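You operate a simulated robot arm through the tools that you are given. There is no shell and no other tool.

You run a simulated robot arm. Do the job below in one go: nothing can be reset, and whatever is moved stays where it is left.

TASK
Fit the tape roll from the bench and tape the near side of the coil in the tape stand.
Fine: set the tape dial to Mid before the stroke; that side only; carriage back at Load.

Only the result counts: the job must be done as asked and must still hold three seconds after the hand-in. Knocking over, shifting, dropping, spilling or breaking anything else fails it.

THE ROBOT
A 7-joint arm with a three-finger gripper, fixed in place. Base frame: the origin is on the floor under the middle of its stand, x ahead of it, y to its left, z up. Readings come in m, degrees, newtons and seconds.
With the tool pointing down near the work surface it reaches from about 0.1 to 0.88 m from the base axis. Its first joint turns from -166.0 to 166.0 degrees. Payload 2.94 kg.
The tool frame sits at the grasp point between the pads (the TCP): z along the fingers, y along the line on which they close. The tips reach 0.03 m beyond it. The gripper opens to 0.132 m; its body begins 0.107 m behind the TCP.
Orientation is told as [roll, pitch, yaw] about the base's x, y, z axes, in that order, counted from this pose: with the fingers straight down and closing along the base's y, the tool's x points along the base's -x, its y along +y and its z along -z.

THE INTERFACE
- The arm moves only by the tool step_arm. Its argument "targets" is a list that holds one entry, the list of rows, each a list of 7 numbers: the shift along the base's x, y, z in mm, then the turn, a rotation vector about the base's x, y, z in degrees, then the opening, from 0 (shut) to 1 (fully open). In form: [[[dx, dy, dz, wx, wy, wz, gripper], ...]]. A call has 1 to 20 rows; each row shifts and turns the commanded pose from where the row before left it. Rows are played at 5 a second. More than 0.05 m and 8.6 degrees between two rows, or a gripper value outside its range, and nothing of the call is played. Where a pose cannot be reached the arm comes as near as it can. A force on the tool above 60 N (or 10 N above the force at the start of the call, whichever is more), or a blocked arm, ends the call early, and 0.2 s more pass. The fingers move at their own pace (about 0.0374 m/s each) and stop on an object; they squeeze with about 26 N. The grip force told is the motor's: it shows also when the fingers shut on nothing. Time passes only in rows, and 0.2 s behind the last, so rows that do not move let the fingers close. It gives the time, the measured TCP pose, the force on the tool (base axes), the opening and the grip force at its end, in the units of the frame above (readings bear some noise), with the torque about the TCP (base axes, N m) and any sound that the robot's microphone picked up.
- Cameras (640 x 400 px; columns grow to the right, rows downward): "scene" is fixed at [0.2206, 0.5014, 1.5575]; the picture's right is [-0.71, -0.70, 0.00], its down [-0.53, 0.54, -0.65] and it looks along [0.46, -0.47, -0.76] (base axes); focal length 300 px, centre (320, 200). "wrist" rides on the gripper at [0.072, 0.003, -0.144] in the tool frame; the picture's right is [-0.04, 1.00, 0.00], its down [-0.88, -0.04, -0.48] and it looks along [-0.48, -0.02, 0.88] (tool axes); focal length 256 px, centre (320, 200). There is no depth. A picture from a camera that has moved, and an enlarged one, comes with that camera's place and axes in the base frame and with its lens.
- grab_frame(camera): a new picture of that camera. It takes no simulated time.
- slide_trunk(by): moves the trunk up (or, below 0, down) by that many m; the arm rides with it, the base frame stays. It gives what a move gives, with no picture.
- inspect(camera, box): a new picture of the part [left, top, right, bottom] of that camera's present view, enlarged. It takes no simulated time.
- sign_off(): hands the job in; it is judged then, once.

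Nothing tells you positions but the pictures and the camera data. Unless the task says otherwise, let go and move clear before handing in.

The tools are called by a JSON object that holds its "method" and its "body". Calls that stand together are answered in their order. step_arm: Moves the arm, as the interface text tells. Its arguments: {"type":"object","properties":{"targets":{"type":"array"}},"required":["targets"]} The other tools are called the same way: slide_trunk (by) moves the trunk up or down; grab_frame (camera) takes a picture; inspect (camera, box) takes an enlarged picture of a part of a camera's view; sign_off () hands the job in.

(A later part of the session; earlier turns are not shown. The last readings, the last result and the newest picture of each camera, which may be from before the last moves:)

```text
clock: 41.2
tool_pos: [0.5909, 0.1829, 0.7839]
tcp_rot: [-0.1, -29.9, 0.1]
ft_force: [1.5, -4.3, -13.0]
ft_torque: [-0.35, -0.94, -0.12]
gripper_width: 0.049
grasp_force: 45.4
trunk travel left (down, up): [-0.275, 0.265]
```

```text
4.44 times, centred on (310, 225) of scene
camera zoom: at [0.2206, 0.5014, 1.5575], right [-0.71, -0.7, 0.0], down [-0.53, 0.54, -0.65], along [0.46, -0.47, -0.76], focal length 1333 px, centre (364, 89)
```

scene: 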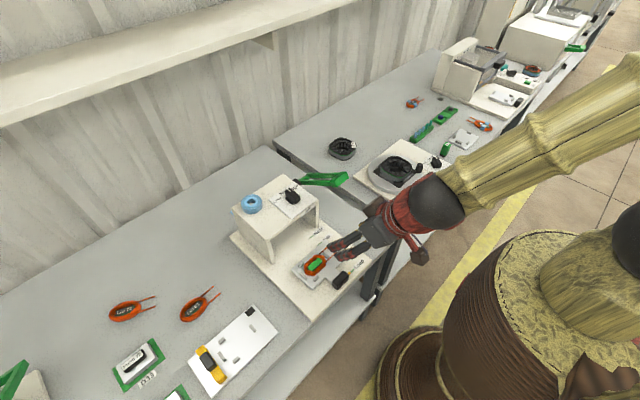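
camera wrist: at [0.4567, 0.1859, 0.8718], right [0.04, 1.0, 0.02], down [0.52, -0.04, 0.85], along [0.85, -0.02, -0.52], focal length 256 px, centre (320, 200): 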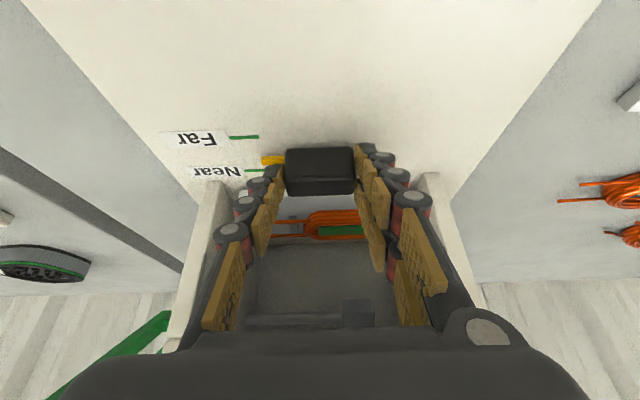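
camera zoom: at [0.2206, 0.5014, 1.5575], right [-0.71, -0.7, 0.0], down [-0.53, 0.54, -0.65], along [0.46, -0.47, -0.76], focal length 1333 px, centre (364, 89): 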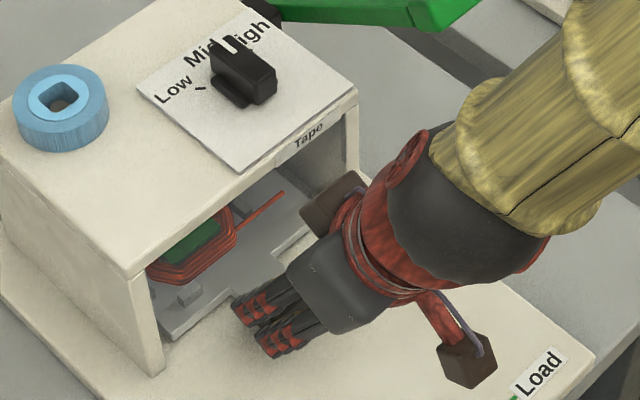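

The pointer is between Far and Near. Compared with how it sat against the Load line, it needs about 18.5 mm more.

{"method": "step_arm", "body": {"targets": [[[6, 0, 0, 0, 0, 0, 0.25], [6, 0, 0, 0, 0, 0, 0.25], [6.5, 0, 0, 0, 0, 0, 0.25], [0, 0, 0, 0, 0, 0, 0.25]]]}}

{"method": "inspect", "body": {"camera": "wrist", "box": [220, 90, 420, 250]}}

{"method": "inspect", "body": {"camera": "wrist", "box": [240, 130, 300, 180]}}

{"method": "inspect", "body": {"camera": "scene", "box": [250, 180, 370, 270]}}

```text
clock: 42.2
tool_pos: [0.6103, 0.1821, 0.7838]
tcp_rot: [0.0, -30.0, 0.0]
ft_force: [-2.1, -5.2, -8.6]
ft_torque: [0.0, 0.34, -0.17]
gripper_width: 0.0496
grasp_force: 44.5
trunk travel left (down, up): [-0.275, 0.265]
```

```text
2.50 times, centred on (320, 170) of wrist
camera zoom: at [0.4755, 0.1856, 0.8718], right [0.04, 1.0, 0.02], down [0.52, -0.04, 0.85], along [0.85, -0.02, -0.52], focal length 640 px, centre (320, 275)
```

zoom: 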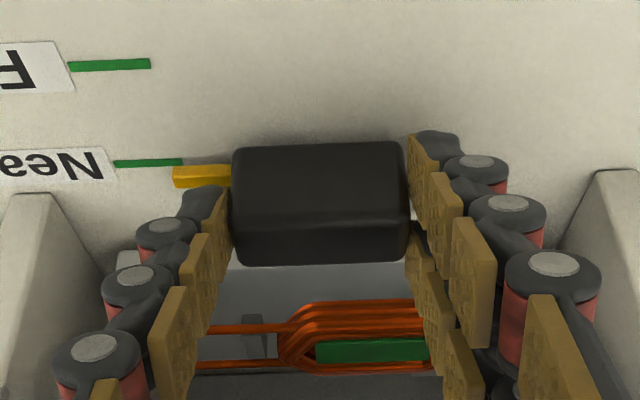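

```text
8.00 times, centred on (270, 155) of wrist
camera zoom: at [0.4755, 0.1856, 0.8718], right [0.04, 1.0, 0.02], down [0.52, -0.04, 0.85], along [0.85, -0.02, -0.52], focal length 2048 px, centre (720, 560)
```

zoom: 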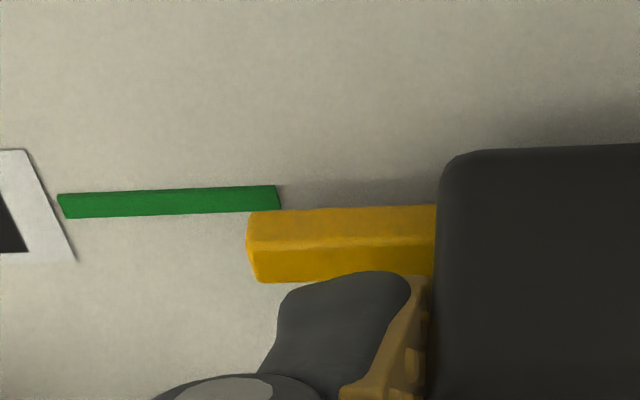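

```text
4.44 times, centred on (310, 225) of scene
camera zoom: at [0.2206, 0.5014, 1.5575], right [-0.71, -0.7, 0.0], down [-0.53, 0.54, -0.65], along [0.46, -0.47, -0.76], focal length 1333 px, centre (364, 89)
```

zoom: 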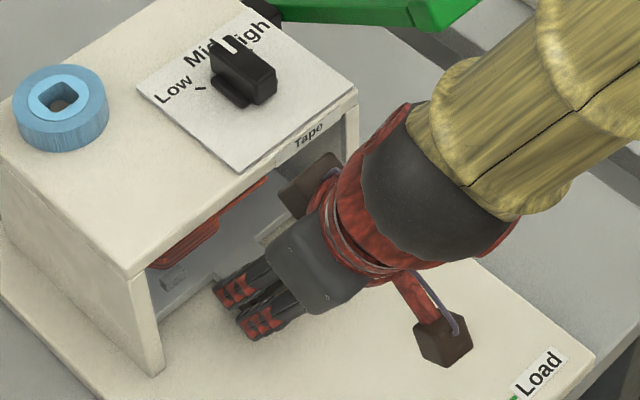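

The pointer now sits against the Near line just as it sat against the Load line. I'll release, back straight out in −x, rise and check from above.

{"method": "step_arm", "body": {"targets": [[[0, 0, 0, 0, 0, 0, 0.4], [0, 0, 0, 0, 0, 0, 0.5], [0, 0, 0, 0, 0, 0, 0.52], [0, 0, 0, 0, 0, 0, 0.52]]]}}

{"method": "inspect", "body": {"camera": "wrist", "box": [220, 90, 420, 250]}}

```text
clock: 43.2
tool_pos: [0.6115, 0.1829, 0.7854]
tcp_rot: [0.0, -30.0, 0.0]
ft_force: [0.6, -0.1, 0.4]
ft_torque: [0.0, 0.0, 0.01]
gripper_width: 0.0684
grasp_force: 0.0
trunk travel left (down, up): [-0.275, 0.265]
```

```text
2.50 times, centred on (320, 170) of wrist
camera zoom: at [0.4755, 0.1859, 0.8724], right [0.04, 1.0, 0.02], down [0.52, -0.04, 0.85], along [0.85, -0.02, -0.52], focal length 640 px, centre (320, 275)
```

zoom: 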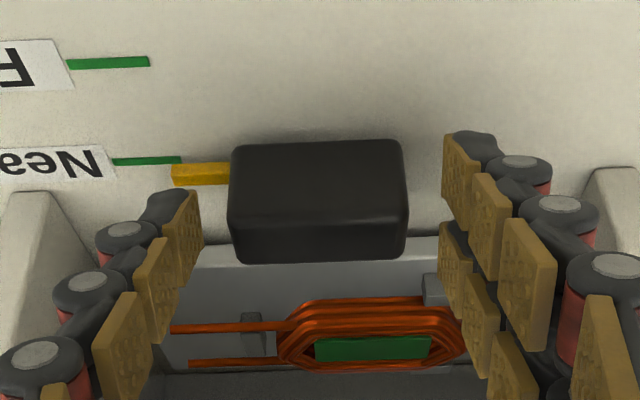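

The carriage is free and stays at Near. I'll back out, return the tool to vertical and go look at the lever.

{"method": "step_arm", "body": {"targets": [[[-15, 0, 0, 0, 0, 0, 0.52], [-20, 0, 0, 0, 0, 0, 0.52], [-25, 0, 0, 0, 0, 0, 0.52], [-5, 0, 40, 0, 7.5, 0, 0.52], [-5, -20, 40, 0, 7.5, 0, 0.4], [-5, -20, 40, 0, 7.5, 0, 0.2], [-5, -20, 40, 0, 7.5, 0, 0], [-10, -24, 28, 0, 0, 0, 0], [-10, -24, 28, 0, 0, 0, 0], [-10, -24, 28, 0, 0, 0, 0], [0, -20, 20, 0, 0, 0, 0]]]}}

{"method": "grab_frame", "body": {"camera": "wrist"}}

{"method": "inspect", "body": {"camera": "wrist", "box": [260, 60, 460, 220]}}

{"method": "inspect", "body": {"camera": "scene", "box": [240, 150, 380, 270]}}

```text
clock: 45.6
tool_pos: [0.5011, 0.0286, 1.0479]
tcp_rot: [0.0, 0.0, 0.0]
ft_force: [-1.2, -0.2, -0.3]
ft_torque: [0.02, 0.01, -0.02]
gripper_width: 0.0
grasp_force: 26.0
trunk travel left (down, up): [-0.275, 0.265]
```

```text
taken
camera wrist: at [0.4282, 0.0335, 1.1906], right [0.04, 1.0, 0.0], down [0.88, -0.04, 0.48], along [0.48, -0.02, -0.88], focal length 256 px, centre (320, 200)
```

wrist: 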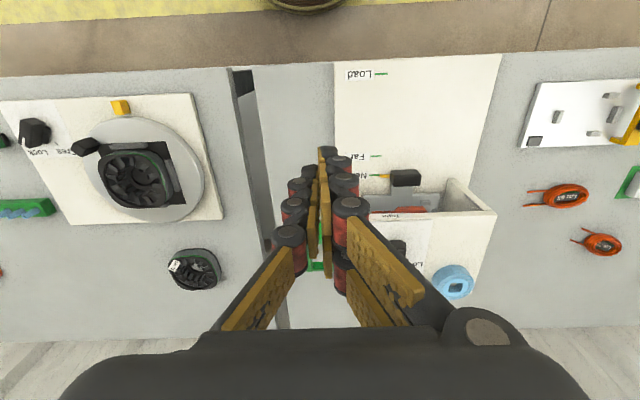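

```text
2.50 times, centred on (360, 140) of wrist
camera zoom: at [0.4282, 0.0335, 1.1906], right [0.04, 1.0, 0.0], down [0.88, -0.04, 0.48], along [0.48, -0.02, -0.88], focal length 640 px, centre (220, 350)
```

zoom: 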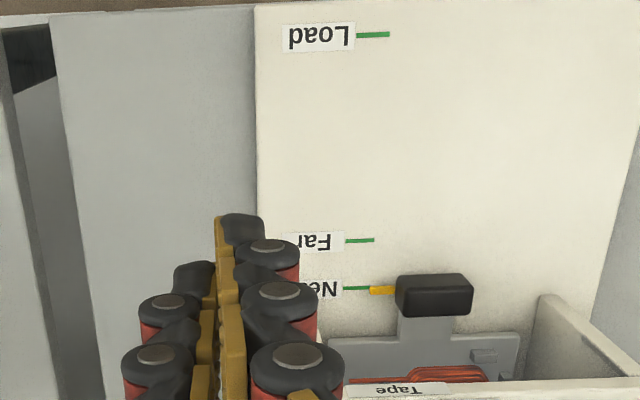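

```text
3.33 times, centred on (310, 210) of scene
camera zoom: at [0.2206, 0.5014, 1.5575], right [-0.71, -0.7, 0.0], down [-0.53, 0.54, -0.65], along [0.46, -0.47, -0.76], focal length 1000 px, centre (353, 167)
```

zoom: 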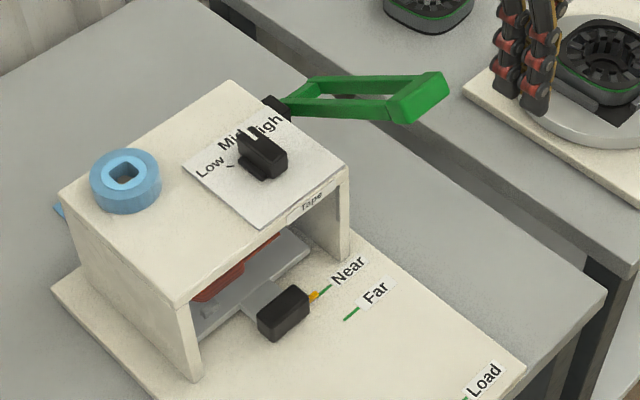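

The carriage pointer lines up with the Near line in both views. Now I need a clear look at the lever's crossbar.

{"method": "step_arm", "body": {"targets": [[[-15, 40, 0, 0, 0, 0, 0], [-15, 40, 0, 0, 0, 0, 0], [-20, 41, 0, 0, 0, 0, 0], [0, 0, 0, 0, 0, 0, 0]]]}}

{"method": "grab_frame", "body": {"camera": "wrist"}}

{"method": "inspect", "body": {"camera": "wrist", "box": [160, 180, 320, 320]}}

{"method": "inspect", "body": {"camera": "scene", "box": [290, 160, 360, 210]}}

```text
clock: 46.6
tool_pos: [0.451, 0.1494, 1.048]
tcp_rot: [-0.1, 0.0, -0.1]
ft_force: [-0.6, -0.6, 0.2]
ft_torque: [-0.04, -0.02, -0.02]
gripper_width: 0.0002
grasp_force: 25.9
trunk travel left (down, up): [-0.275, 0.265]
```

```text
taken
camera wrist: at [0.3775, 0.1538, 1.1908], right [0.04, 1.0, 0.0], down [0.88, -0.04, 0.48], along [0.48, -0.02, -0.88], focal length 256 px, centre (320, 200)
```

wrist: 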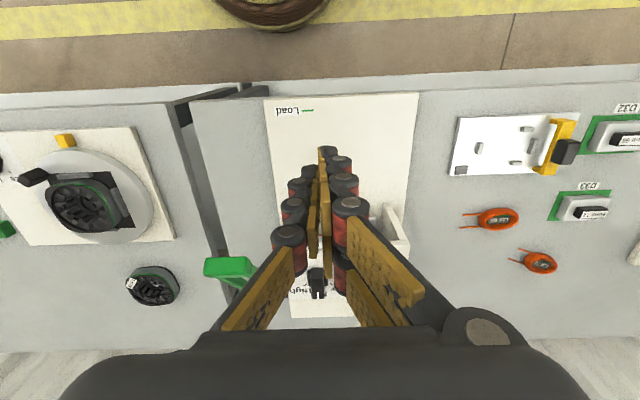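

```text
2.86 times, centred on (240, 250) of wrist
camera zoom: at [0.3775, 0.1538, 1.1908], right [0.04, 1.0, 0.0], down [0.88, -0.04, 0.48], along [0.48, -0.02, -0.88], focal length 731 px, centre (549, 57)
```

zoom: 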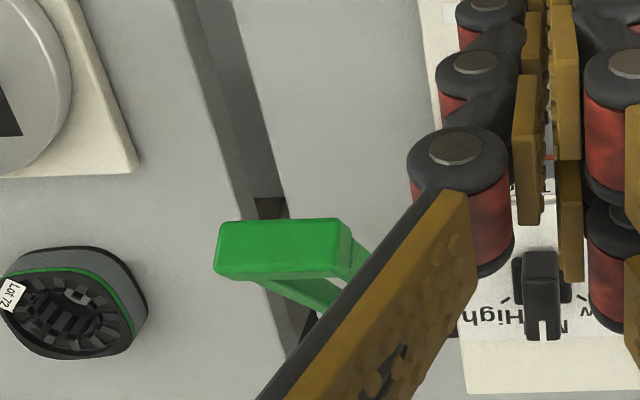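

```text
8.00 times, centred on (325, 185) of scene
camera zoom: at [0.2206, 0.5014, 1.5575], right [-0.71, -0.7, 0.0], down [-0.53, 0.54, -0.65], along [0.46, -0.47, -0.76], focal length 2399 px, centre (280, 320)
```

zoom: 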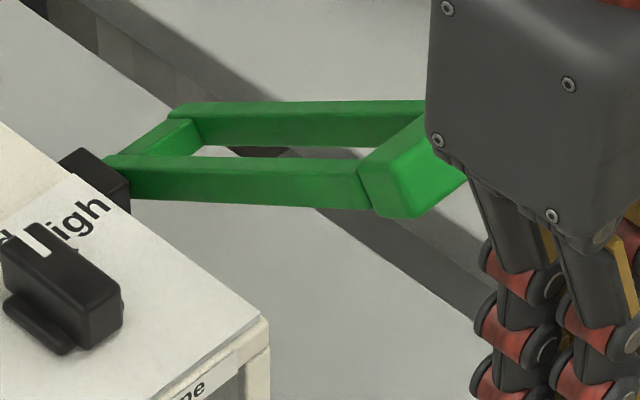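

The crossbar centre is at about (0.609, 0.022, 0.937), pivoting near (0.735, –, 0.86). I'll go above it with the fingers closed and then press down in small steps.

{"method": "step_arm", "body": {"targets": [[[30.2, -25.5, -5, 0, 0, 0, 0], [30.2, -25.5, -5, 0, 0, 0, 0], [30.2, -25.5, -5, 0, 0, 0, 0], [30.2, -25.5, -5, 0, 0, 0, 0], [30.2, -25.5, -8, 0, 0, 0, 0], [0, 0, -15, 0, 0, 0, 0], [0, 0, 0, 0, 0, 0, 0]]]}}

{"method": "grab_frame", "body": {"camera": "wrist"}}

{"method": "inspect", "body": {"camera": "scene", "box": [280, 130, 380, 210]}}

```text
clock: 48.2
tool_pos: [0.6012, 0.0241, 1.0066]
tcp_rot: [-0.1, 0.0, 0.0]
ft_force: [0.0, 0.9, 0.2]
ft_torque: [-0.03, -0.02, 0.03]
gripper_width: 0.0001
grasp_force: 25.7
trunk travel left (down, up): [-0.275, 0.265]
```

```text
taken
camera wrist: at [0.5296, 0.0275, 1.1497], right [0.04, 1.0, 0.0], down [0.88, -0.04, 0.48], along [0.48, -0.02, -0.88], focal length 256 px, centre (320, 200)
```

wrist: 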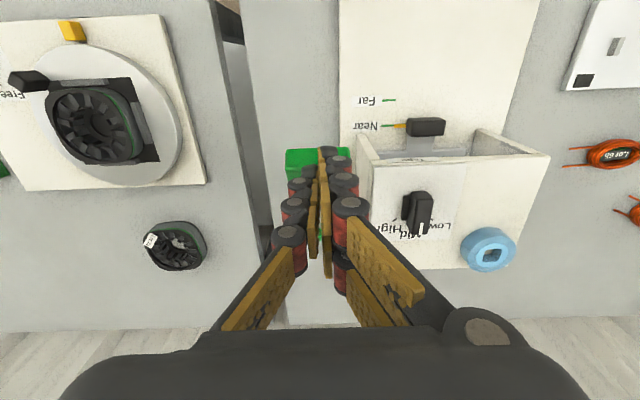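

```text
5.00 times, centred on (330, 170) of scene
camera zoom: at [0.2206, 0.5014, 1.5575], right [-0.71, -0.7, 0.0], down [-0.53, 0.54, -0.65], along [0.46, -0.47, -0.76], focal length 1500 px, centre (270, 350)
```

zoom: 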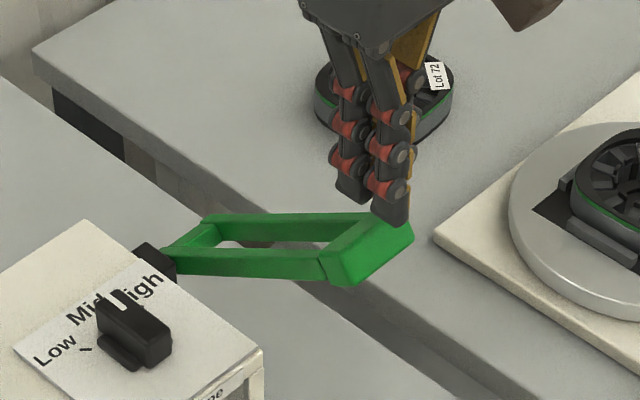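

{"method": "step_arm", "body": {"targets": [[[0, 0, -15, 0, 0, 0, 0], [0, 0, -8, 0, 0, 0, 0], [0, 0, -6, 0, 0, 0, 0], [0, 0, -6, 0, 0, 0, 0]]]}}

{"method": "inspect", "body": {"camera": "scene", "box": [280, 130, 380, 210]}}

{"method": "inspect", "body": {"camera": "wrist", "box": [260, 100, 400, 220]}}

```text
clock: 49.2
tool_pos: [0.6041, 0.0241, 0.9713]
tcp_rot: [0.0, -0.1, 0.0]
ft_force: [0.2, 0.1, 0.7]
ft_torque: [0.02, 0.0, 0.01]
gripper_width: 0.0001
grasp_force: 25.8
trunk travel left (down, up): [-0.275, 0.265]
```

```text
5.00 times, centred on (330, 170) of scene
camera zoom: at [0.2206, 0.5014, 1.5575], right [-0.71, -0.7, 0.0], down [-0.53, 0.54, -0.65], along [0.46, -0.47, -0.76], focal length 1500 px, centre (270, 350)
```

zoom: 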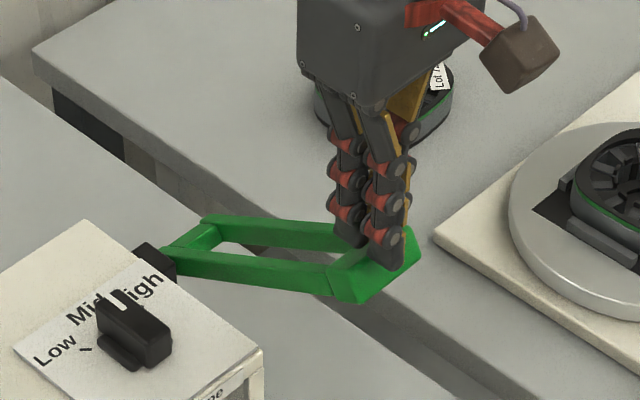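

```text
3.33 times, centred on (330, 160) of wrist
camera zoom: at [0.53, 0.0271, 1.1142], right [0.04, 1.0, 0.0], down [0.88, -0.04, 0.48], along [0.48, -0.02, -0.88], focal length 853 px, centre (287, 333)
```

zoom: 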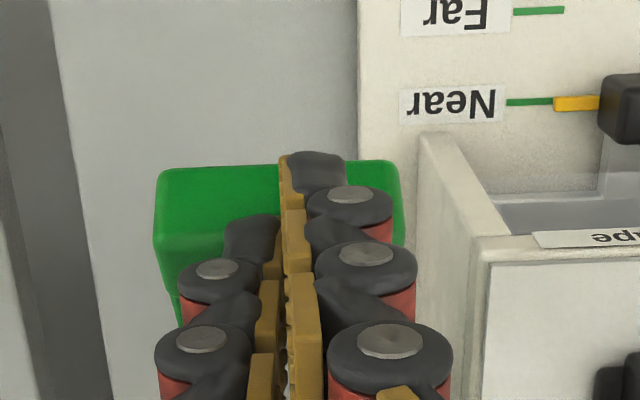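

The lever moves with very little force. I'll continue the stroke downward, following its arc.

{"method": "step_arm", "body": {"targets": [[[-2, 0, -8, 0, 0, 0, 0], [-2, 0, -8, 0, 0, 0, 0], [-2, 0, -8, 0, 0, 0, 0], [-2, 0, -8, 0, 0, 0, 0], [-1, 0, -8, 0, 0, 0, 0]]]}}

{"method": "inspect", "body": {"camera": "scene", "box": [280, 130, 400, 230]}}

{"method": "inspect", "body": {"camera": "wrist", "box": [260, 100, 400, 220]}}

```text
clock: 50.4
tool_pos: [0.5925, 0.0239, 0.9311]
tcp_rot: [0.1, 0.0, 0.0]
ft_force: [0.1, 0.1, -0.2]
ft_torque: [0.02, -0.01, -0.04]
gripper_width: 0.0
grasp_force: 26.2
trunk travel left (down, up): [-0.275, 0.265]
```

```text
4.00 times, centred on (340, 180) of scene
camera zoom: at [0.2206, 0.5014, 1.5575], right [-0.71, -0.7, 0.0], down [-0.53, 0.54, -0.65], along [0.46, -0.47, -0.76], focal length 1200 px, centre (240, 280)
```

zoom: 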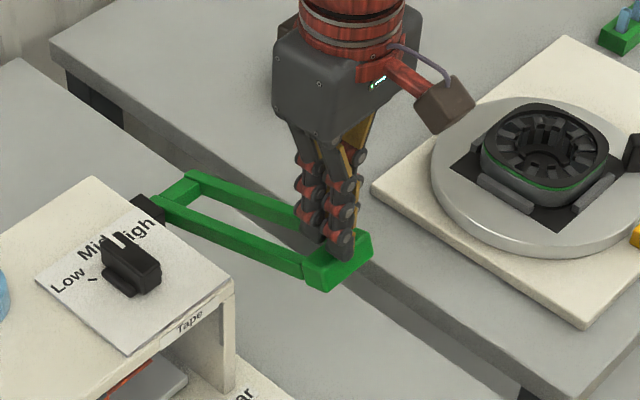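

```text
3.33 times, centred on (330, 160) of wrist
camera zoom: at [0.5202, 0.0271, 1.0743], right [0.04, 1.0, 0.0], down [0.88, -0.04, 0.48], along [0.48, -0.02, -0.88], focal length 853 px, centre (287, 333)
```

zoom: 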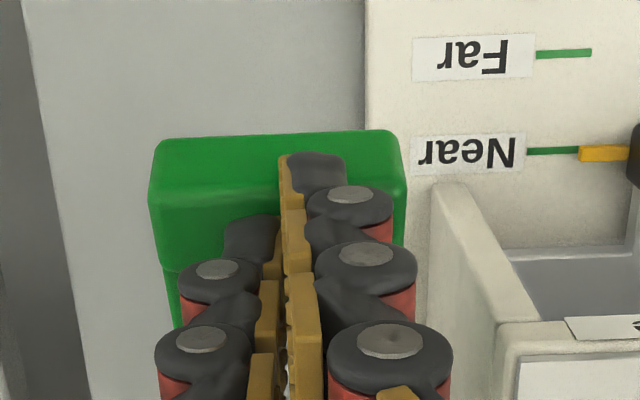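

{"method": "step_arm", "body": {"targets": [[[-4, 0, -8, 0, 0, 0, 0], [-4, 0, -8, 0, 0, 0, 0], [-3, 0, -8, 0, 0, 0, 0], [-3, 0, -8, 0, 0, 0, 0], [-2, 0, -8, 0, 0, 0, 0]]]}}

{"method": "inspect", "body": {"camera": "scene", "box": [280, 130, 400, 230]}}

{"method": "inspect", "body": {"camera": "wrist", "box": [260, 100, 400, 220]}}

```text
clock: 51.6
tool_pos: [0.5778, 0.026, 0.8898]
tcp_rot: [0.0, 0.0, 0.0]
ft_force: [-0.8, 0.2, 0.5]
ft_torque: [-0.02, 0.02, -0.01]
gripper_width: 0.0002
grasp_force: 26.5
trunk travel left (down, up): [-0.275, 0.265]
```

```text
4.00 times, centred on (340, 180) of scene
camera zoom: at [0.2206, 0.5014, 1.5575], right [-0.71, -0.7, 0.0], down [-0.53, 0.54, -0.65], along [0.46, -0.47, -0.76], focal length 1200 px, centre (240, 280)
```

zoom: 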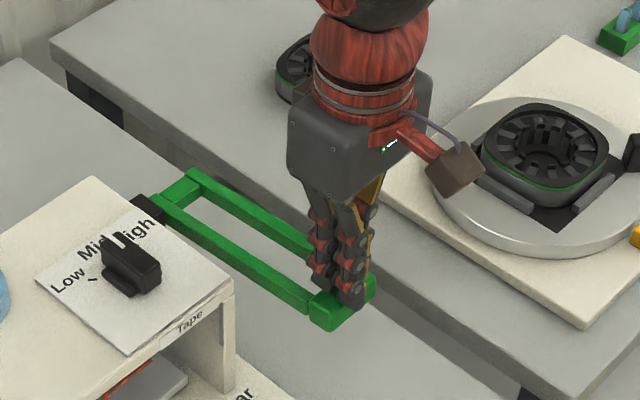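

```text
3.33 times, centred on (330, 160) of wrist
camera zoom: at [0.5043, 0.0286, 1.0329], right [0.04, 1.0, 0.0], down [0.88, -0.04, 0.48], along [0.48, -0.02, -0.88], focal length 853 px, centre (287, 333)
```

zoom: 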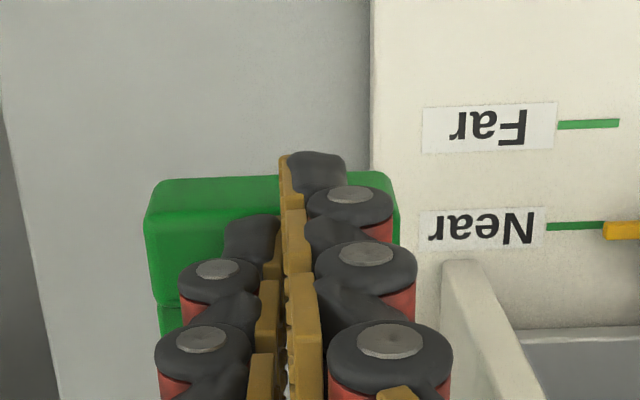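

{"method": "step_arm", "body": {"targets": [[[-1, 0, -8, 0, 0, 0, 0], [-1, 0, -8, 0, 0, 0, 0], [0, 0, -8, 0, 0, 0, 0], [0, 0, -8, 0, 0, 0, 0], [0, 0, -8, 0, 0, 0, 0]]]}}

{"method": "inspect", "body": {"camera": "scene", "box": [280, 130, 400, 230]}}

{"method": "inspect", "body": {"camera": "wrist", "box": [260, 100, 400, 220]}}

```text
clock: 52.8
tool_pos: [0.5745, 0.024, 0.8513]
tcp_rot: [0.0, 0.0, 0.0]
ft_force: [0.5, 0.1, 1.6]
ft_torque: [0.02, -0.03, 0.01]
gripper_width: 0.0003
grasp_force: 29.3
trunk travel left (down, up): [-0.275, 0.265]
```

```text
4.00 times, centred on (340, 180) of scene
camera zoom: at [0.2206, 0.5014, 1.5575], right [-0.71, -0.7, 0.0], down [-0.53, 0.54, -0.65], along [0.46, -0.47, -0.76], focal length 1200 px, centre (240, 280)
```

zoom: 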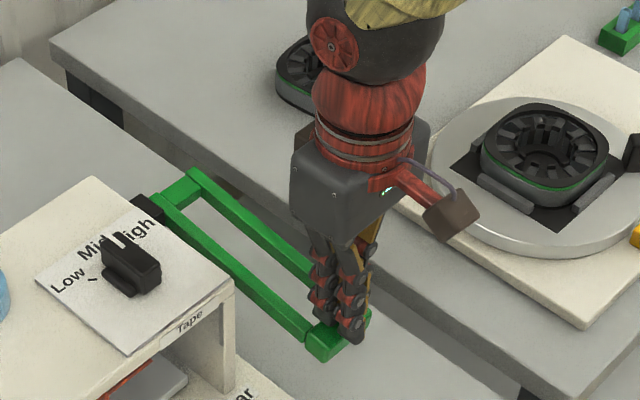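

```text
3.33 times, centred on (330, 160) of wrist
camera zoom: at [0.5016, 0.0273, 0.9938], right [0.04, 1.0, 0.0], down [0.88, -0.04, 0.48], along [0.48, -0.02, -0.88], focal length 853 px, centre (287, 333)
```

zoom: 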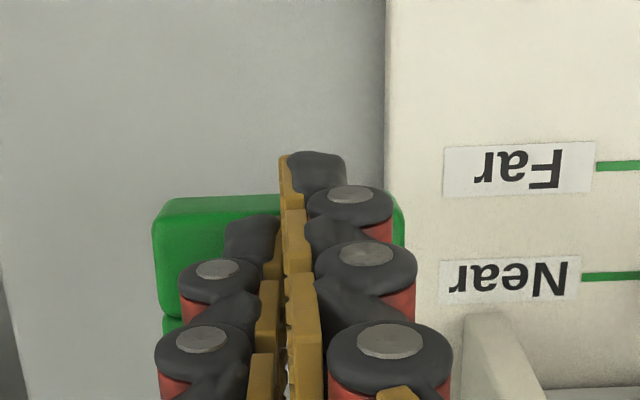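

{"method": "step_arm", "body": {"targets": [[[1, 0, -8, 0, 0, 0, 0], [1, 0, -8, 0, 0, 0, 0], [1, 0, -8, 0, 0, 0, 0]]]}}

{"method": "inspect", "body": {"camera": "scene", "box": [280, 130, 400, 230]}}

{"method": "inspect", "body": {"camera": "wrist", "box": [260, 100, 400, 220]}}

```text
clock: 53.6
tool_pos: [0.5793, 0.0243, 0.8385]
tcp_rot: [0.0, -0.4, 0.1]
ft_force: [-13.0, -0.2, 36.1]
ft_torque: [0.06, -0.05, 0.01]
gripper_width: 0.0
grasp_force: 27.9
trunk travel left (down, up): [-0.275, 0.265]
stopped in row 3: the force on the tool passed its limit at 72 N (the readings are from after the stop); the commanded pose is now the measured one
```

```text
4.00 times, centred on (340, 180) of scene
camera zoom: at [0.2206, 0.5014, 1.5575], right [-0.71, -0.7, 0.0], down [-0.53, 0.54, -0.65], along [0.46, -0.47, -0.76], focal length 1200 px, centre (240, 280)
```

zoom: 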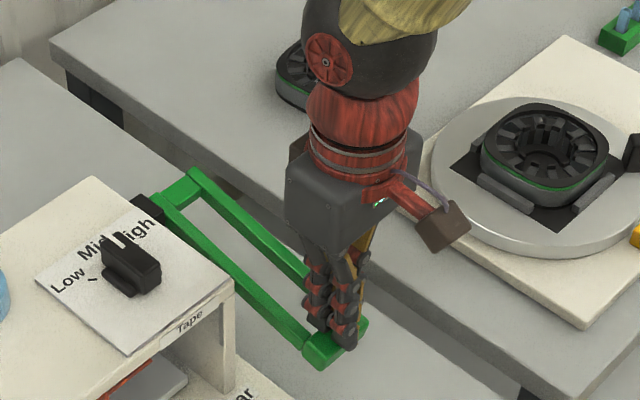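

```text
3.33 times, centred on (330, 160) of wrist
camera zoom: at [0.5057, 0.0276, 0.9806], right [0.04, 1.0, 0.0], down [0.88, -0.04, 0.48], along [0.48, -0.02, -0.88], focal length 853 px, centre (287, 333)
```

zoom: 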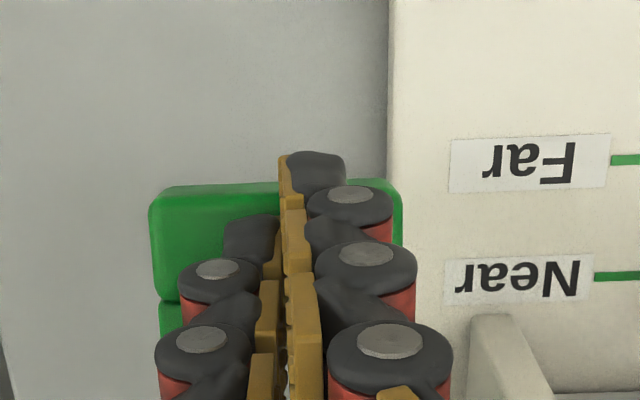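

The lever hit its lower stop at TCP z ≈ 0.838. I'll rise and see whether the lever returns and whether the tape was applied.

{"method": "step_arm", "body": {"targets": [[[0, 0, 6, 0, 0, 0, 0], [0, 0, 10, 0, 0, 0, 0], [0, 0, 15, 0, 0, 0, 0]]]}}

{"method": "inspect", "body": {"camera": "scene", "box": [280, 130, 400, 230]}}

{"method": "inspect", "body": {"camera": "scene", "box": [230, 180, 370, 280]}}

```text
clock: 54.4
tool_pos: [0.5807, 0.0241, 0.867]
tcp_rot: [0.1, -0.2, 0.0]
ft_force: [0.4, 0.1, 0.7]
ft_torque: [0.04, 0.01, 0.01]
gripper_width: 0.006
grasp_force: 28.1
trunk travel left (down, up): [-0.275, 0.265]
```

```text
4.00 times, centred on (340, 180) of scene
camera zoom: at [0.2206, 0.5014, 1.5575], right [-0.71, -0.7, 0.0], down [-0.53, 0.54, -0.65], along [0.46, -0.47, -0.76], focal length 1200 px, centre (240, 280)
```

zoom: 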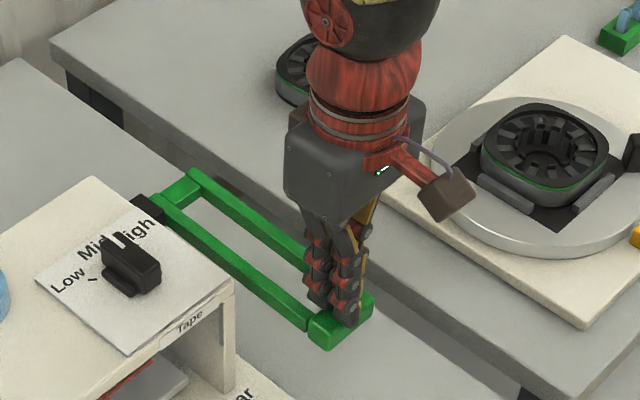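

```text
4.00 times, centred on (300, 230) of scene
camera zoom: at [0.2206, 0.5014, 1.5575], right [-0.71, -0.7, 0.0], down [-0.53, 0.54, -0.65], along [0.46, -0.47, -0.76], focal length 1200 px, centre (400, 80)
```

zoom: 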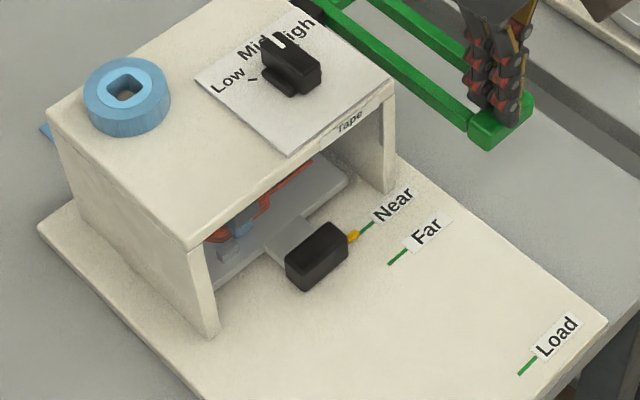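

The lever springs back up with the fingers, and blue tape is now visible on the near side of the coil. I'll let the lever return gently by rising slowly, then clear it.

{"method": "step_arm", "body": {"targets": [[[0, 0, 15, 0, 0, 0, 0], [0, 0, 15, 0, 0, 0, 0], [0, 0, 15, 0, 0, 0, 0], [1, 0, 15, 0, 0, 0, 0], [2, 0, 15, 0, 0, 0, 0], [3, 0, 15, 0, 0, 0, 0], [3, 0, 15, 0, 0, 0, 0], [3, 0, 15, 0, 0, 0, 0], [0, 0, 20, 0, 0, 0, 0], [0, 0, 20, 0, 0, 0, 0], [0, 0, 20, 0, 0, 0, 0]]]}}

{"method": "grab_frame", "body": {"camera": "scene"}}

{"method": "inspect", "body": {"camera": "scene", "box": [230, 150, 390, 280]}}

{"method": "inspect", "body": {"camera": "scene", "box": [270, 215, 330, 260]}}

```text
clock: 56.8
tool_pos: [0.5913, 0.0233, 1.0461]
tcp_rot: [0.0, -0.1, 0.0]
ft_force: [0.4, 1.2, 0.1]
ft_torque: [0.02, -0.02, 0.0]
gripper_width: 0.0
grasp_force: 28.4
trunk travel left (down, up): [-0.275, 0.265]
```

```text
taken
```

scene: 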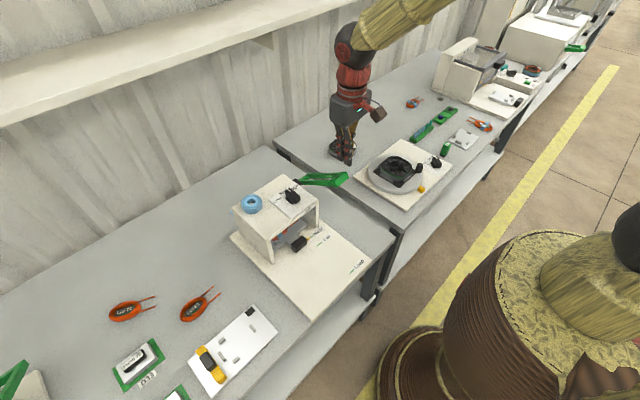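

```text
3.08 times, centred on (310, 215) of scene
camera zoom: at [0.2206, 0.5014, 1.5575], right [-0.71, -0.7, 0.0], down [-0.53, 0.54, -0.65], along [0.46, -0.47, -0.76], focal length 923 px, centre (351, 154)
```

zoom: 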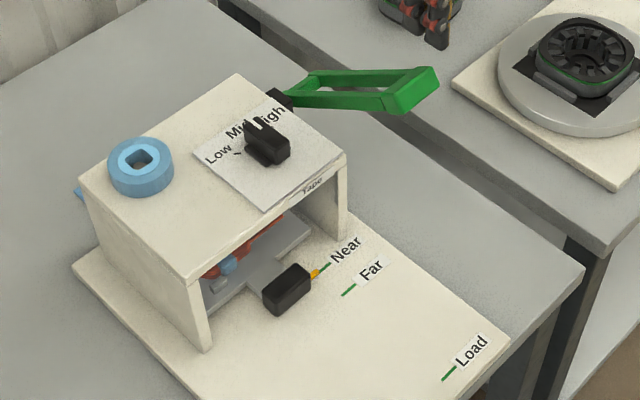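

```text
8.89 times, centred on (300, 238) of scene
camera zoom: at [0.2206, 0.5014, 1.5575], right [-0.71, -0.7, 0.0], down [-0.53, 0.54, -0.65], along [0.46, -0.47, -0.76], focal length 2666 px, centre (498, -133)
```

zoom: 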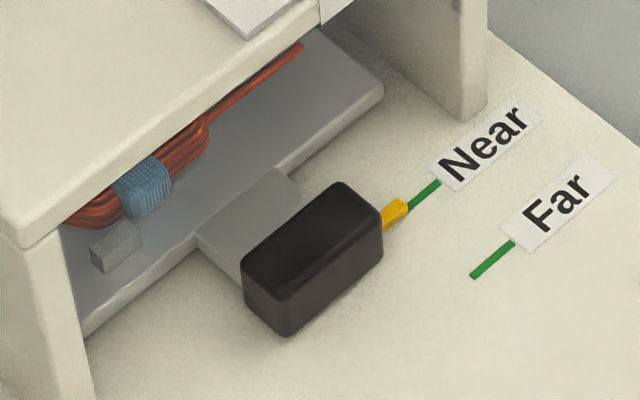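

The tape is wrapped around the near side of the coil and the lever is back up. Now I return to the handle, tilted and from the front, to bring the carriage back to Load.

{"method": "step_arm", "body": {"targets": [[[-17.8, 39.5, 0, 0, 0, 0, 0.1], [-17.8, 39.5, 0, 0, 0, 0, 0.3], [-17.8, 39.5, 0, 0, 0, 0, 0.52], [-17.9, 39.7, 0, 0, 0, 0, 0.52], [6, 0, -37.5, 0, -7.5, 0, 0.52], [6, 0, -37.5, 0, -7.5, 0, 0.52], [6, 0, -37.5, 0, -7.5, 0, 0.52], [6, 0, -37.5, 0, -7.5, 0, 0.52], [0, 0, -38, 0, 0, 0, 0.52], [0, 0, -38, 0, 0, 0, 0.52], [0, 0, -36, 0, 0, 0, 0.52], [0, 0, 0, 0, 0, 0, 0.52]]]}}

{"method": "grab_frame", "body": {"camera": "wrist"}}

{"method": "inspect", "body": {"camera": "wrist", "box": [220, 90, 420, 250]}}

{"method": "inspect", "body": {"camera": "scene", "box": [250, 180, 370, 270]}}

```text
clock: 59.4
tool_pos: [0.5441, 0.1825, 0.7843]
tcp_rot: [0.0, -30.1, 0.0]
ft_force: [-0.9, 0.1, -1.0]
ft_torque: [-0.02, 0.06, -0.01]
gripper_width: 0.0689
grasp_force: 0.1
trunk travel left (down, up): [-0.275, 0.265]
```

```text
taken
camera wrist: at [0.4091, 0.1859, 0.8713], right [0.04, 1.0, 0.02], down [0.52, -0.04, 0.85], along [0.85, -0.02, -0.52], focal length 256 px, centre (320, 200)
```

wrist: 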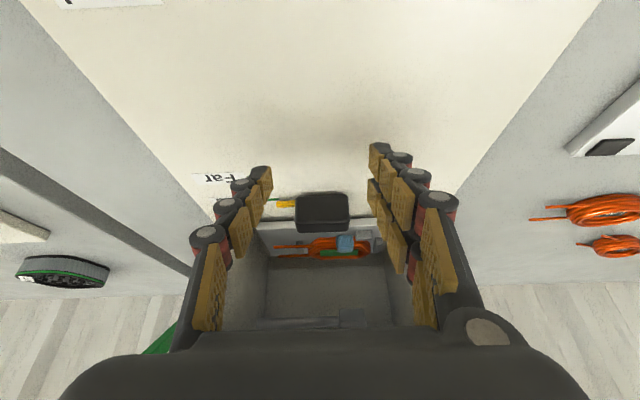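

```text
2.50 times, centred on (320, 170) of wrist
camera zoom: at [0.4091, 0.1859, 0.8713], right [0.04, 1.0, 0.02], down [0.52, -0.04, 0.85], along [0.85, -0.02, -0.52], focal length 640 px, centre (320, 275)
```

zoom: 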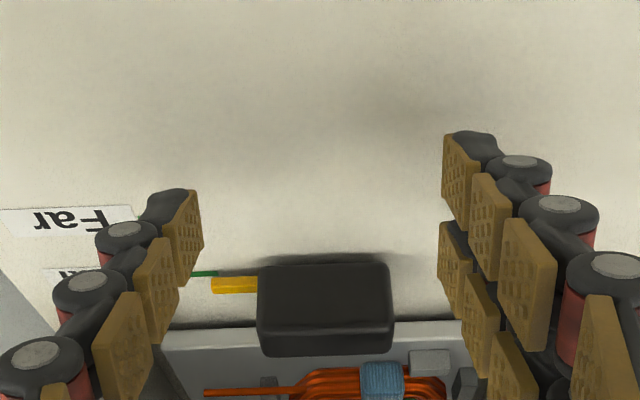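

```text
4.44 times, centred on (310, 225) of scene
camera zoom: at [0.2206, 0.5014, 1.5575], right [-0.71, -0.7, 0.0], down [-0.53, 0.54, -0.65], along [0.46, -0.47, -0.76], focal length 1333 px, centre (364, 89)
```

zoom: 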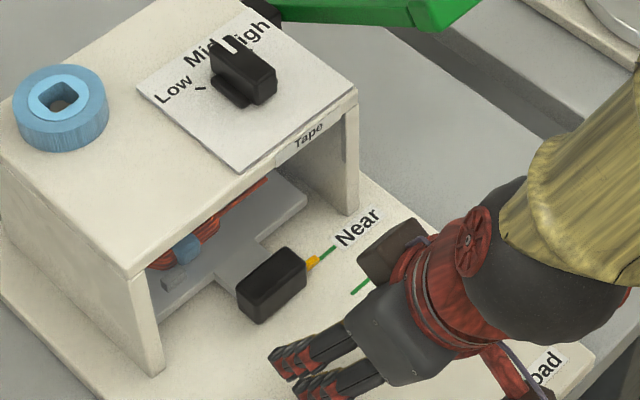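

{"method": "step_arm", "body": {"targets": [[[20, 0, 0, 0, 0, 0, 0.52], [20, 0, 0, 0, 0, 0, 0.52], [15, 0, 0, 0, 0, 0, 0.52], [12, 0, 0, 0, 0, 0, 0.52], [0, 0, 0, 0, 0, 0, 0.52]]]}}

{"method": "inspect", "body": {"camera": "wrist", "box": [220, 90, 420, 250]}}

```text
clock: 60.6
tool_pos: [0.6107, 0.1836, 0.7834]
tcp_rot: [0.0, -30.2, 0.0]
ft_force: [0.2, 0.3, -0.3]
ft_torque: [0.02, 0.03, 0.01]
gripper_width: 0.0686
grasp_force: 0.0
trunk travel left (down, up): [-0.275, 0.265]
```

```text
2.50 times, centred on (320, 170) of wrist
camera zoom: at [0.4756, 0.187, 0.8708], right [0.04, 1.0, 0.02], down [0.52, -0.04, 0.85], along [0.85, -0.02, -0.52], focal length 640 px, centre (320, 275)
```

zoom: 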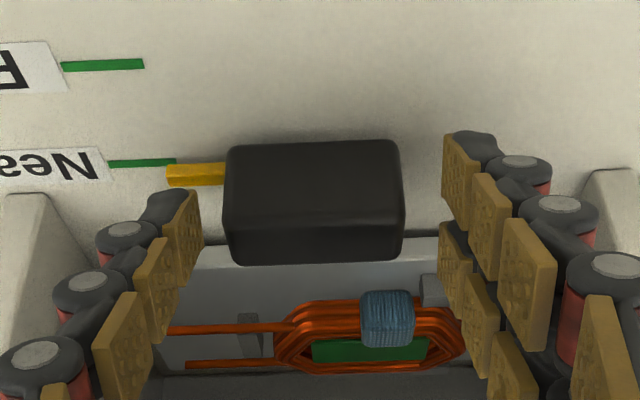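

Positioned around the handle. I'll close and pull the carriage back toward Load, keeping a few mm for a visual check.

{"method": "step_arm", "body": {"targets": [[[0, -1.5, 0, 0, 0, 0, 0.45], [0, 0, 0, 0, 0, 0, 0.3], [0, 0, 0, 0, 0, 0, 0.25], [0, 0, 0, 0, 0, 0, 0.25], [0, 0, 0, 0, 0, 0, 0.25]]]}}

{"method": "step_arm", "body": {"targets": [[[-15, 0, 0, 0, 0, 0, 0.25], [-15, 0, 0, 0, 0, 0, 0.25], [-20, 0, 0, 0, 0, 0, 0.25], [-20, 0, 0, 0, 0, 0, 0.25], [-20, 0, 0, 0, 0, 0, 0.25], [-20, 0, 0, 0, 0, 0, 0.25], [-20, 0, 0, 0, 0, 0, 0.25], [-20, 0, 0, 0, 0, 0, 0.25], [-15, 0, 0, 0, 0, 0, 0.25], [0, 0, 0, 0, 0, 0, 0.25]]]}}

{"method": "inspect", "body": {"camera": "wrist", "box": [220, 90, 420, 250]}}

{"method": "inspect", "body": {"camera": "scene", "box": [270, 200, 390, 300]}}

```text
clock: 61.8
tool_pos: [0.6105, 0.1825, 0.784]
tcp_rot: [0.0, -30.2, 0.1]
ft_force: [-0.5, 1.3, -1.4]
ft_torque: [-0.18, 0.03, 0.04]
gripper_width: 0.0493
grasp_force: 44.4
trunk travel left (down, up): [-0.275, 0.265]
```

```text
clock: 64.0
tool_pos: [0.4466, 0.181, 0.7839]
tcp_rot: [0.1, -30.2, 0.1]
ft_force: [-1.7, 18.9, 12.6]
ft_torque: [0.9, -0.51, 0.38]
gripper_width: 0.0495
grasp_force: 45.5
trunk travel left (down, up): [-0.275, 0.265]
```

```text
2.50 times, centred on (320, 170) of wrist
camera zoom: at [0.3115, 0.1852, 0.8705], right [0.04, 1.0, 0.02], down [0.52, -0.04, 0.85], along [0.85, -0.02, -0.52], focal length 640 px, centre (320, 275)
```

zoom: 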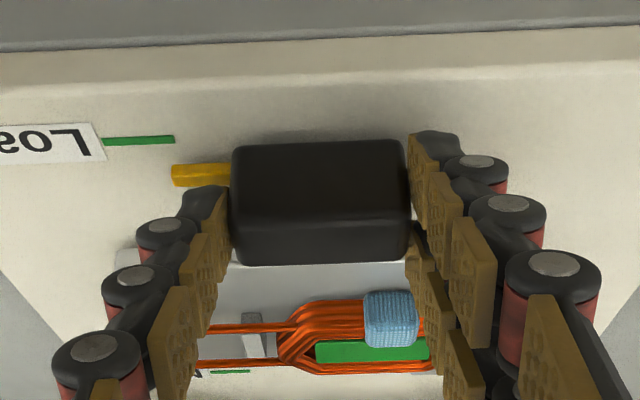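

```text
4.00 times, centred on (330, 250) of scene
camera zoom: at [0.2206, 0.5014, 1.5575], right [-0.71, -0.7, 0.0], down [-0.53, 0.54, -0.65], along [0.46, -0.47, -0.76], focal length 1200 px, centre (280, 0)
```

zoom: 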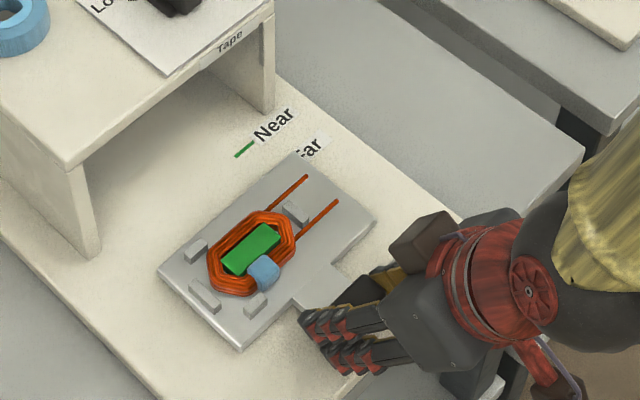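

About 9 mm more to reach Load. I'll relieve the side load slightly and finish the pull.

{"method": "step_arm", "body": {"targets": [[[-4, 1.5, 0, 0, 0, 0, 0.25], [-3, 0, 0, 0, 0, 0, 0.25], [-2, 0, 0, 0, 0, 0, 0.25], [0, 0, 0, 0, 0, 0, 0.25]]]}}

{"method": "inspect", "body": {"camera": "wrist", "box": [220, 90, 420, 250]}}

{"method": "inspect", "body": {"camera": "wrist", "box": [240, 130, 300, 180]}}

```text
clock: 65.0
tool_pos: [0.4372, 0.1819, 0.7829]
tcp_rot: [0.0, -30.3, -0.1]
ft_force: [0.7, 11.2, 19.9]
ft_torque: [0.19, 0.27, 0.08]
gripper_width: 0.0496
grasp_force: 45.1
trunk travel left (down, up): [-0.275, 0.265]
```

```text
2.50 times, centred on (320, 170) of wrist
camera zoom: at [0.3025, 0.1856, 0.8703], right [0.04, 1.0, 0.02], down [0.52, -0.04, 0.85], along [0.85, -0.02, -0.52], focal length 640 px, centre (320, 275)
```

zoom: 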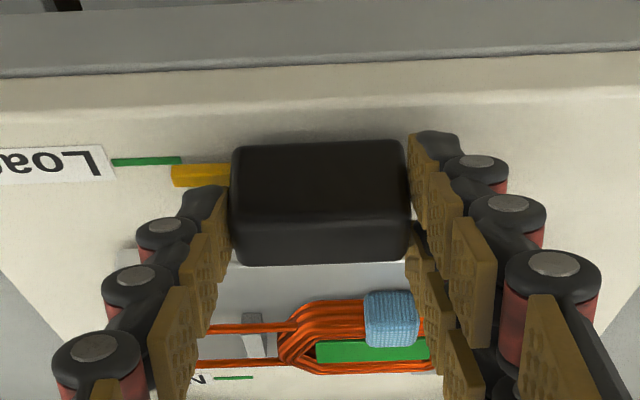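

```text
8.00 times, centred on (270, 155) of wrist
camera zoom: at [0.3025, 0.1856, 0.8703], right [0.04, 1.0, 0.02], down [0.52, -0.04, 0.85], along [0.85, -0.02, -0.52], focal length 2048 px, centre (720, 560)
```

zoom: 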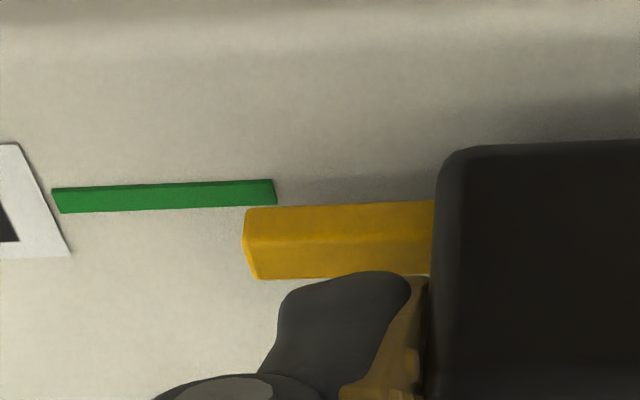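

{"method": "step_arm", "body": {"targets": [[[-0.8, 1, 0.5, 0, 0, 0, 0.25], [0, 0, 0, 0, 0, 0, 0.25], [0, 0, 0, 0, 0, 0, 0.4], [0, 0, 0, 0, 0, 0, 0.52], [0, 0, 0, 0, 0, 0, 0.55], [0, 0, 0, 0, 0, 0, 0.55]]]}}

{"method": "inspect", "body": {"camera": "wrist", "box": [220, 90, 420, 250]}}

{"method": "inspect", "body": {"camera": "wrist", "box": [240, 130, 300, 180]}}

```text
clock: 66.4
tool_pos: [0.4361, 0.1822, 0.7832]
tcp_rot: [0.0, -30.3, 0.1]
ft_force: [0.7, -0.3, -0.1]
ft_torque: [-0.01, 0.0, 0.0]
gripper_width: 0.0727
grasp_force: 0.0
trunk travel left (down, up): [-0.275, 0.265]
```

```text
2.50 times, centred on (320, 170) of wrist
camera zoom: at [0.3015, 0.1861, 0.8704], right [0.04, 1.0, 0.02], down [0.52, -0.04, 0.85], along [0.85, -0.02, -0.52], focal length 640 px, centre (320, 275)
```

zoom: 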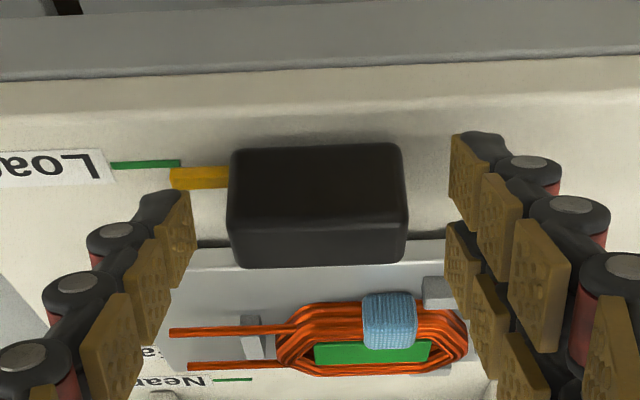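

```text
8.00 times, centred on (270, 155) of wrist
camera zoom: at [0.3015, 0.1861, 0.8704], right [0.04, 1.0, 0.02], down [0.52, -0.04, 0.85], along [0.85, -0.02, -0.52], focal length 2048 px, centre (720, 560)
```

zoom: 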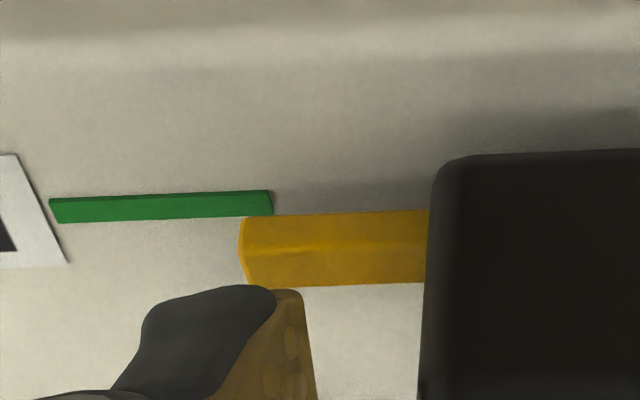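

Released. I'll rise straight up to the same viewpoint I used before the move and compare the pointer with the Load line.

{"method": "step_arm", "body": {"targets": [[[0, 0, 20, 0, 0, 0, 0.6], [0, 0, 35, 0, 0, 0, 0.65], [0, 0, 40, 0, 0, 0, 0.65], [-3, -1, 40, 0, 0, 0, 0.65], [-3, -1, 40, 0, 0, 0, 0.65], [0, 0, 38, 0, 0, 0, 0.65], [0, 0, 0, 0, 0, 0, 0.65]]]}}

{"method": "grab_frame", "body": {"camera": "wrist"}}

{"method": "inspect", "body": {"camera": "wrist", "box": [276, 12, 316, 42]}}

{"method": "inspect", "body": {"camera": "wrist", "box": [270, 0, 390, 130]}}

{"method": "inspect", "body": {"camera": "scene", "box": [300, 230, 390, 300]}}

```text
clock: 68.0
tool_pos: [0.4285, 0.1796, 0.9967]
tcp_rot: [0.0, -30.2, 0.0]
ft_force: [0.0, 0.3, -0.4]
ft_torque: [-0.01, 0.03, 0.02]
gripper_width: 0.0858
grasp_force: 0.0
trunk travel left (down, up): [-0.275, 0.265]
```

```text
taken
camera wrist: at [0.2937, 0.1838, 1.084], right [0.04, 1.0, 0.02], down [0.52, -0.04, 0.85], along [0.85, -0.02, -0.52], focal length 256 px, centre (320, 200)
```

wrist: 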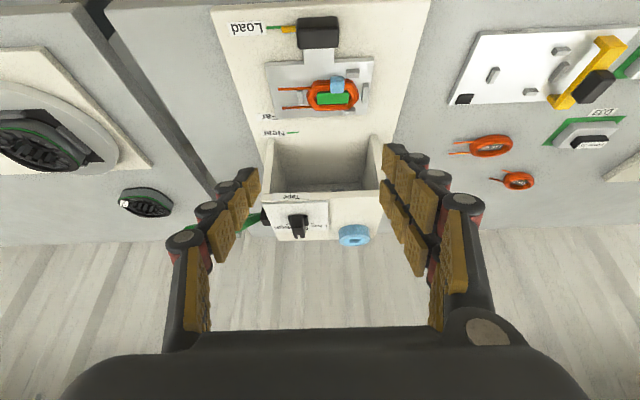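

```text
13.33 times, centred on (296, 27) of wrist
camera zoom: at [0.2937, 0.1838, 1.084], right [0.04, 1.0, 0.02], down [0.52, -0.04, 0.85], along [0.85, -0.02, -0.52], focal length 3413 px, centre (640, 2507)
```

zoom: 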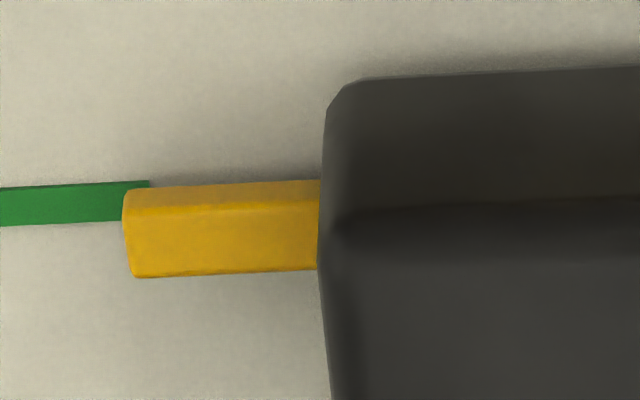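

```text
3.08 times, centred on (330, 65) of wrist
camera zoom: at [0.2937, 0.1838, 1.084], right [0.04, 1.0, 0.02], down [0.52, -0.04, 0.85], along [0.85, -0.02, -0.52], focal length 788 px, centre (289, 615)
```

zoom: 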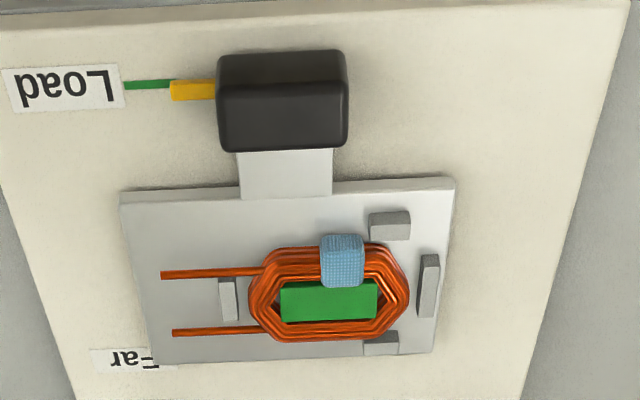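

```text
5.71 times, centred on (345, 265) of scene
camera zoom: at [0.2206, 0.5014, 1.5575], right [-0.71, -0.7, 0.0], down [-0.53, 0.54, -0.65], along [0.46, -0.47, -0.76], focal length 1714 px, centre (177, -171)
```

zoom: 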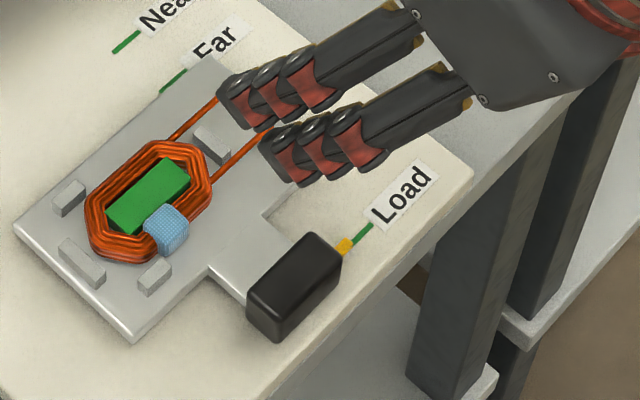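

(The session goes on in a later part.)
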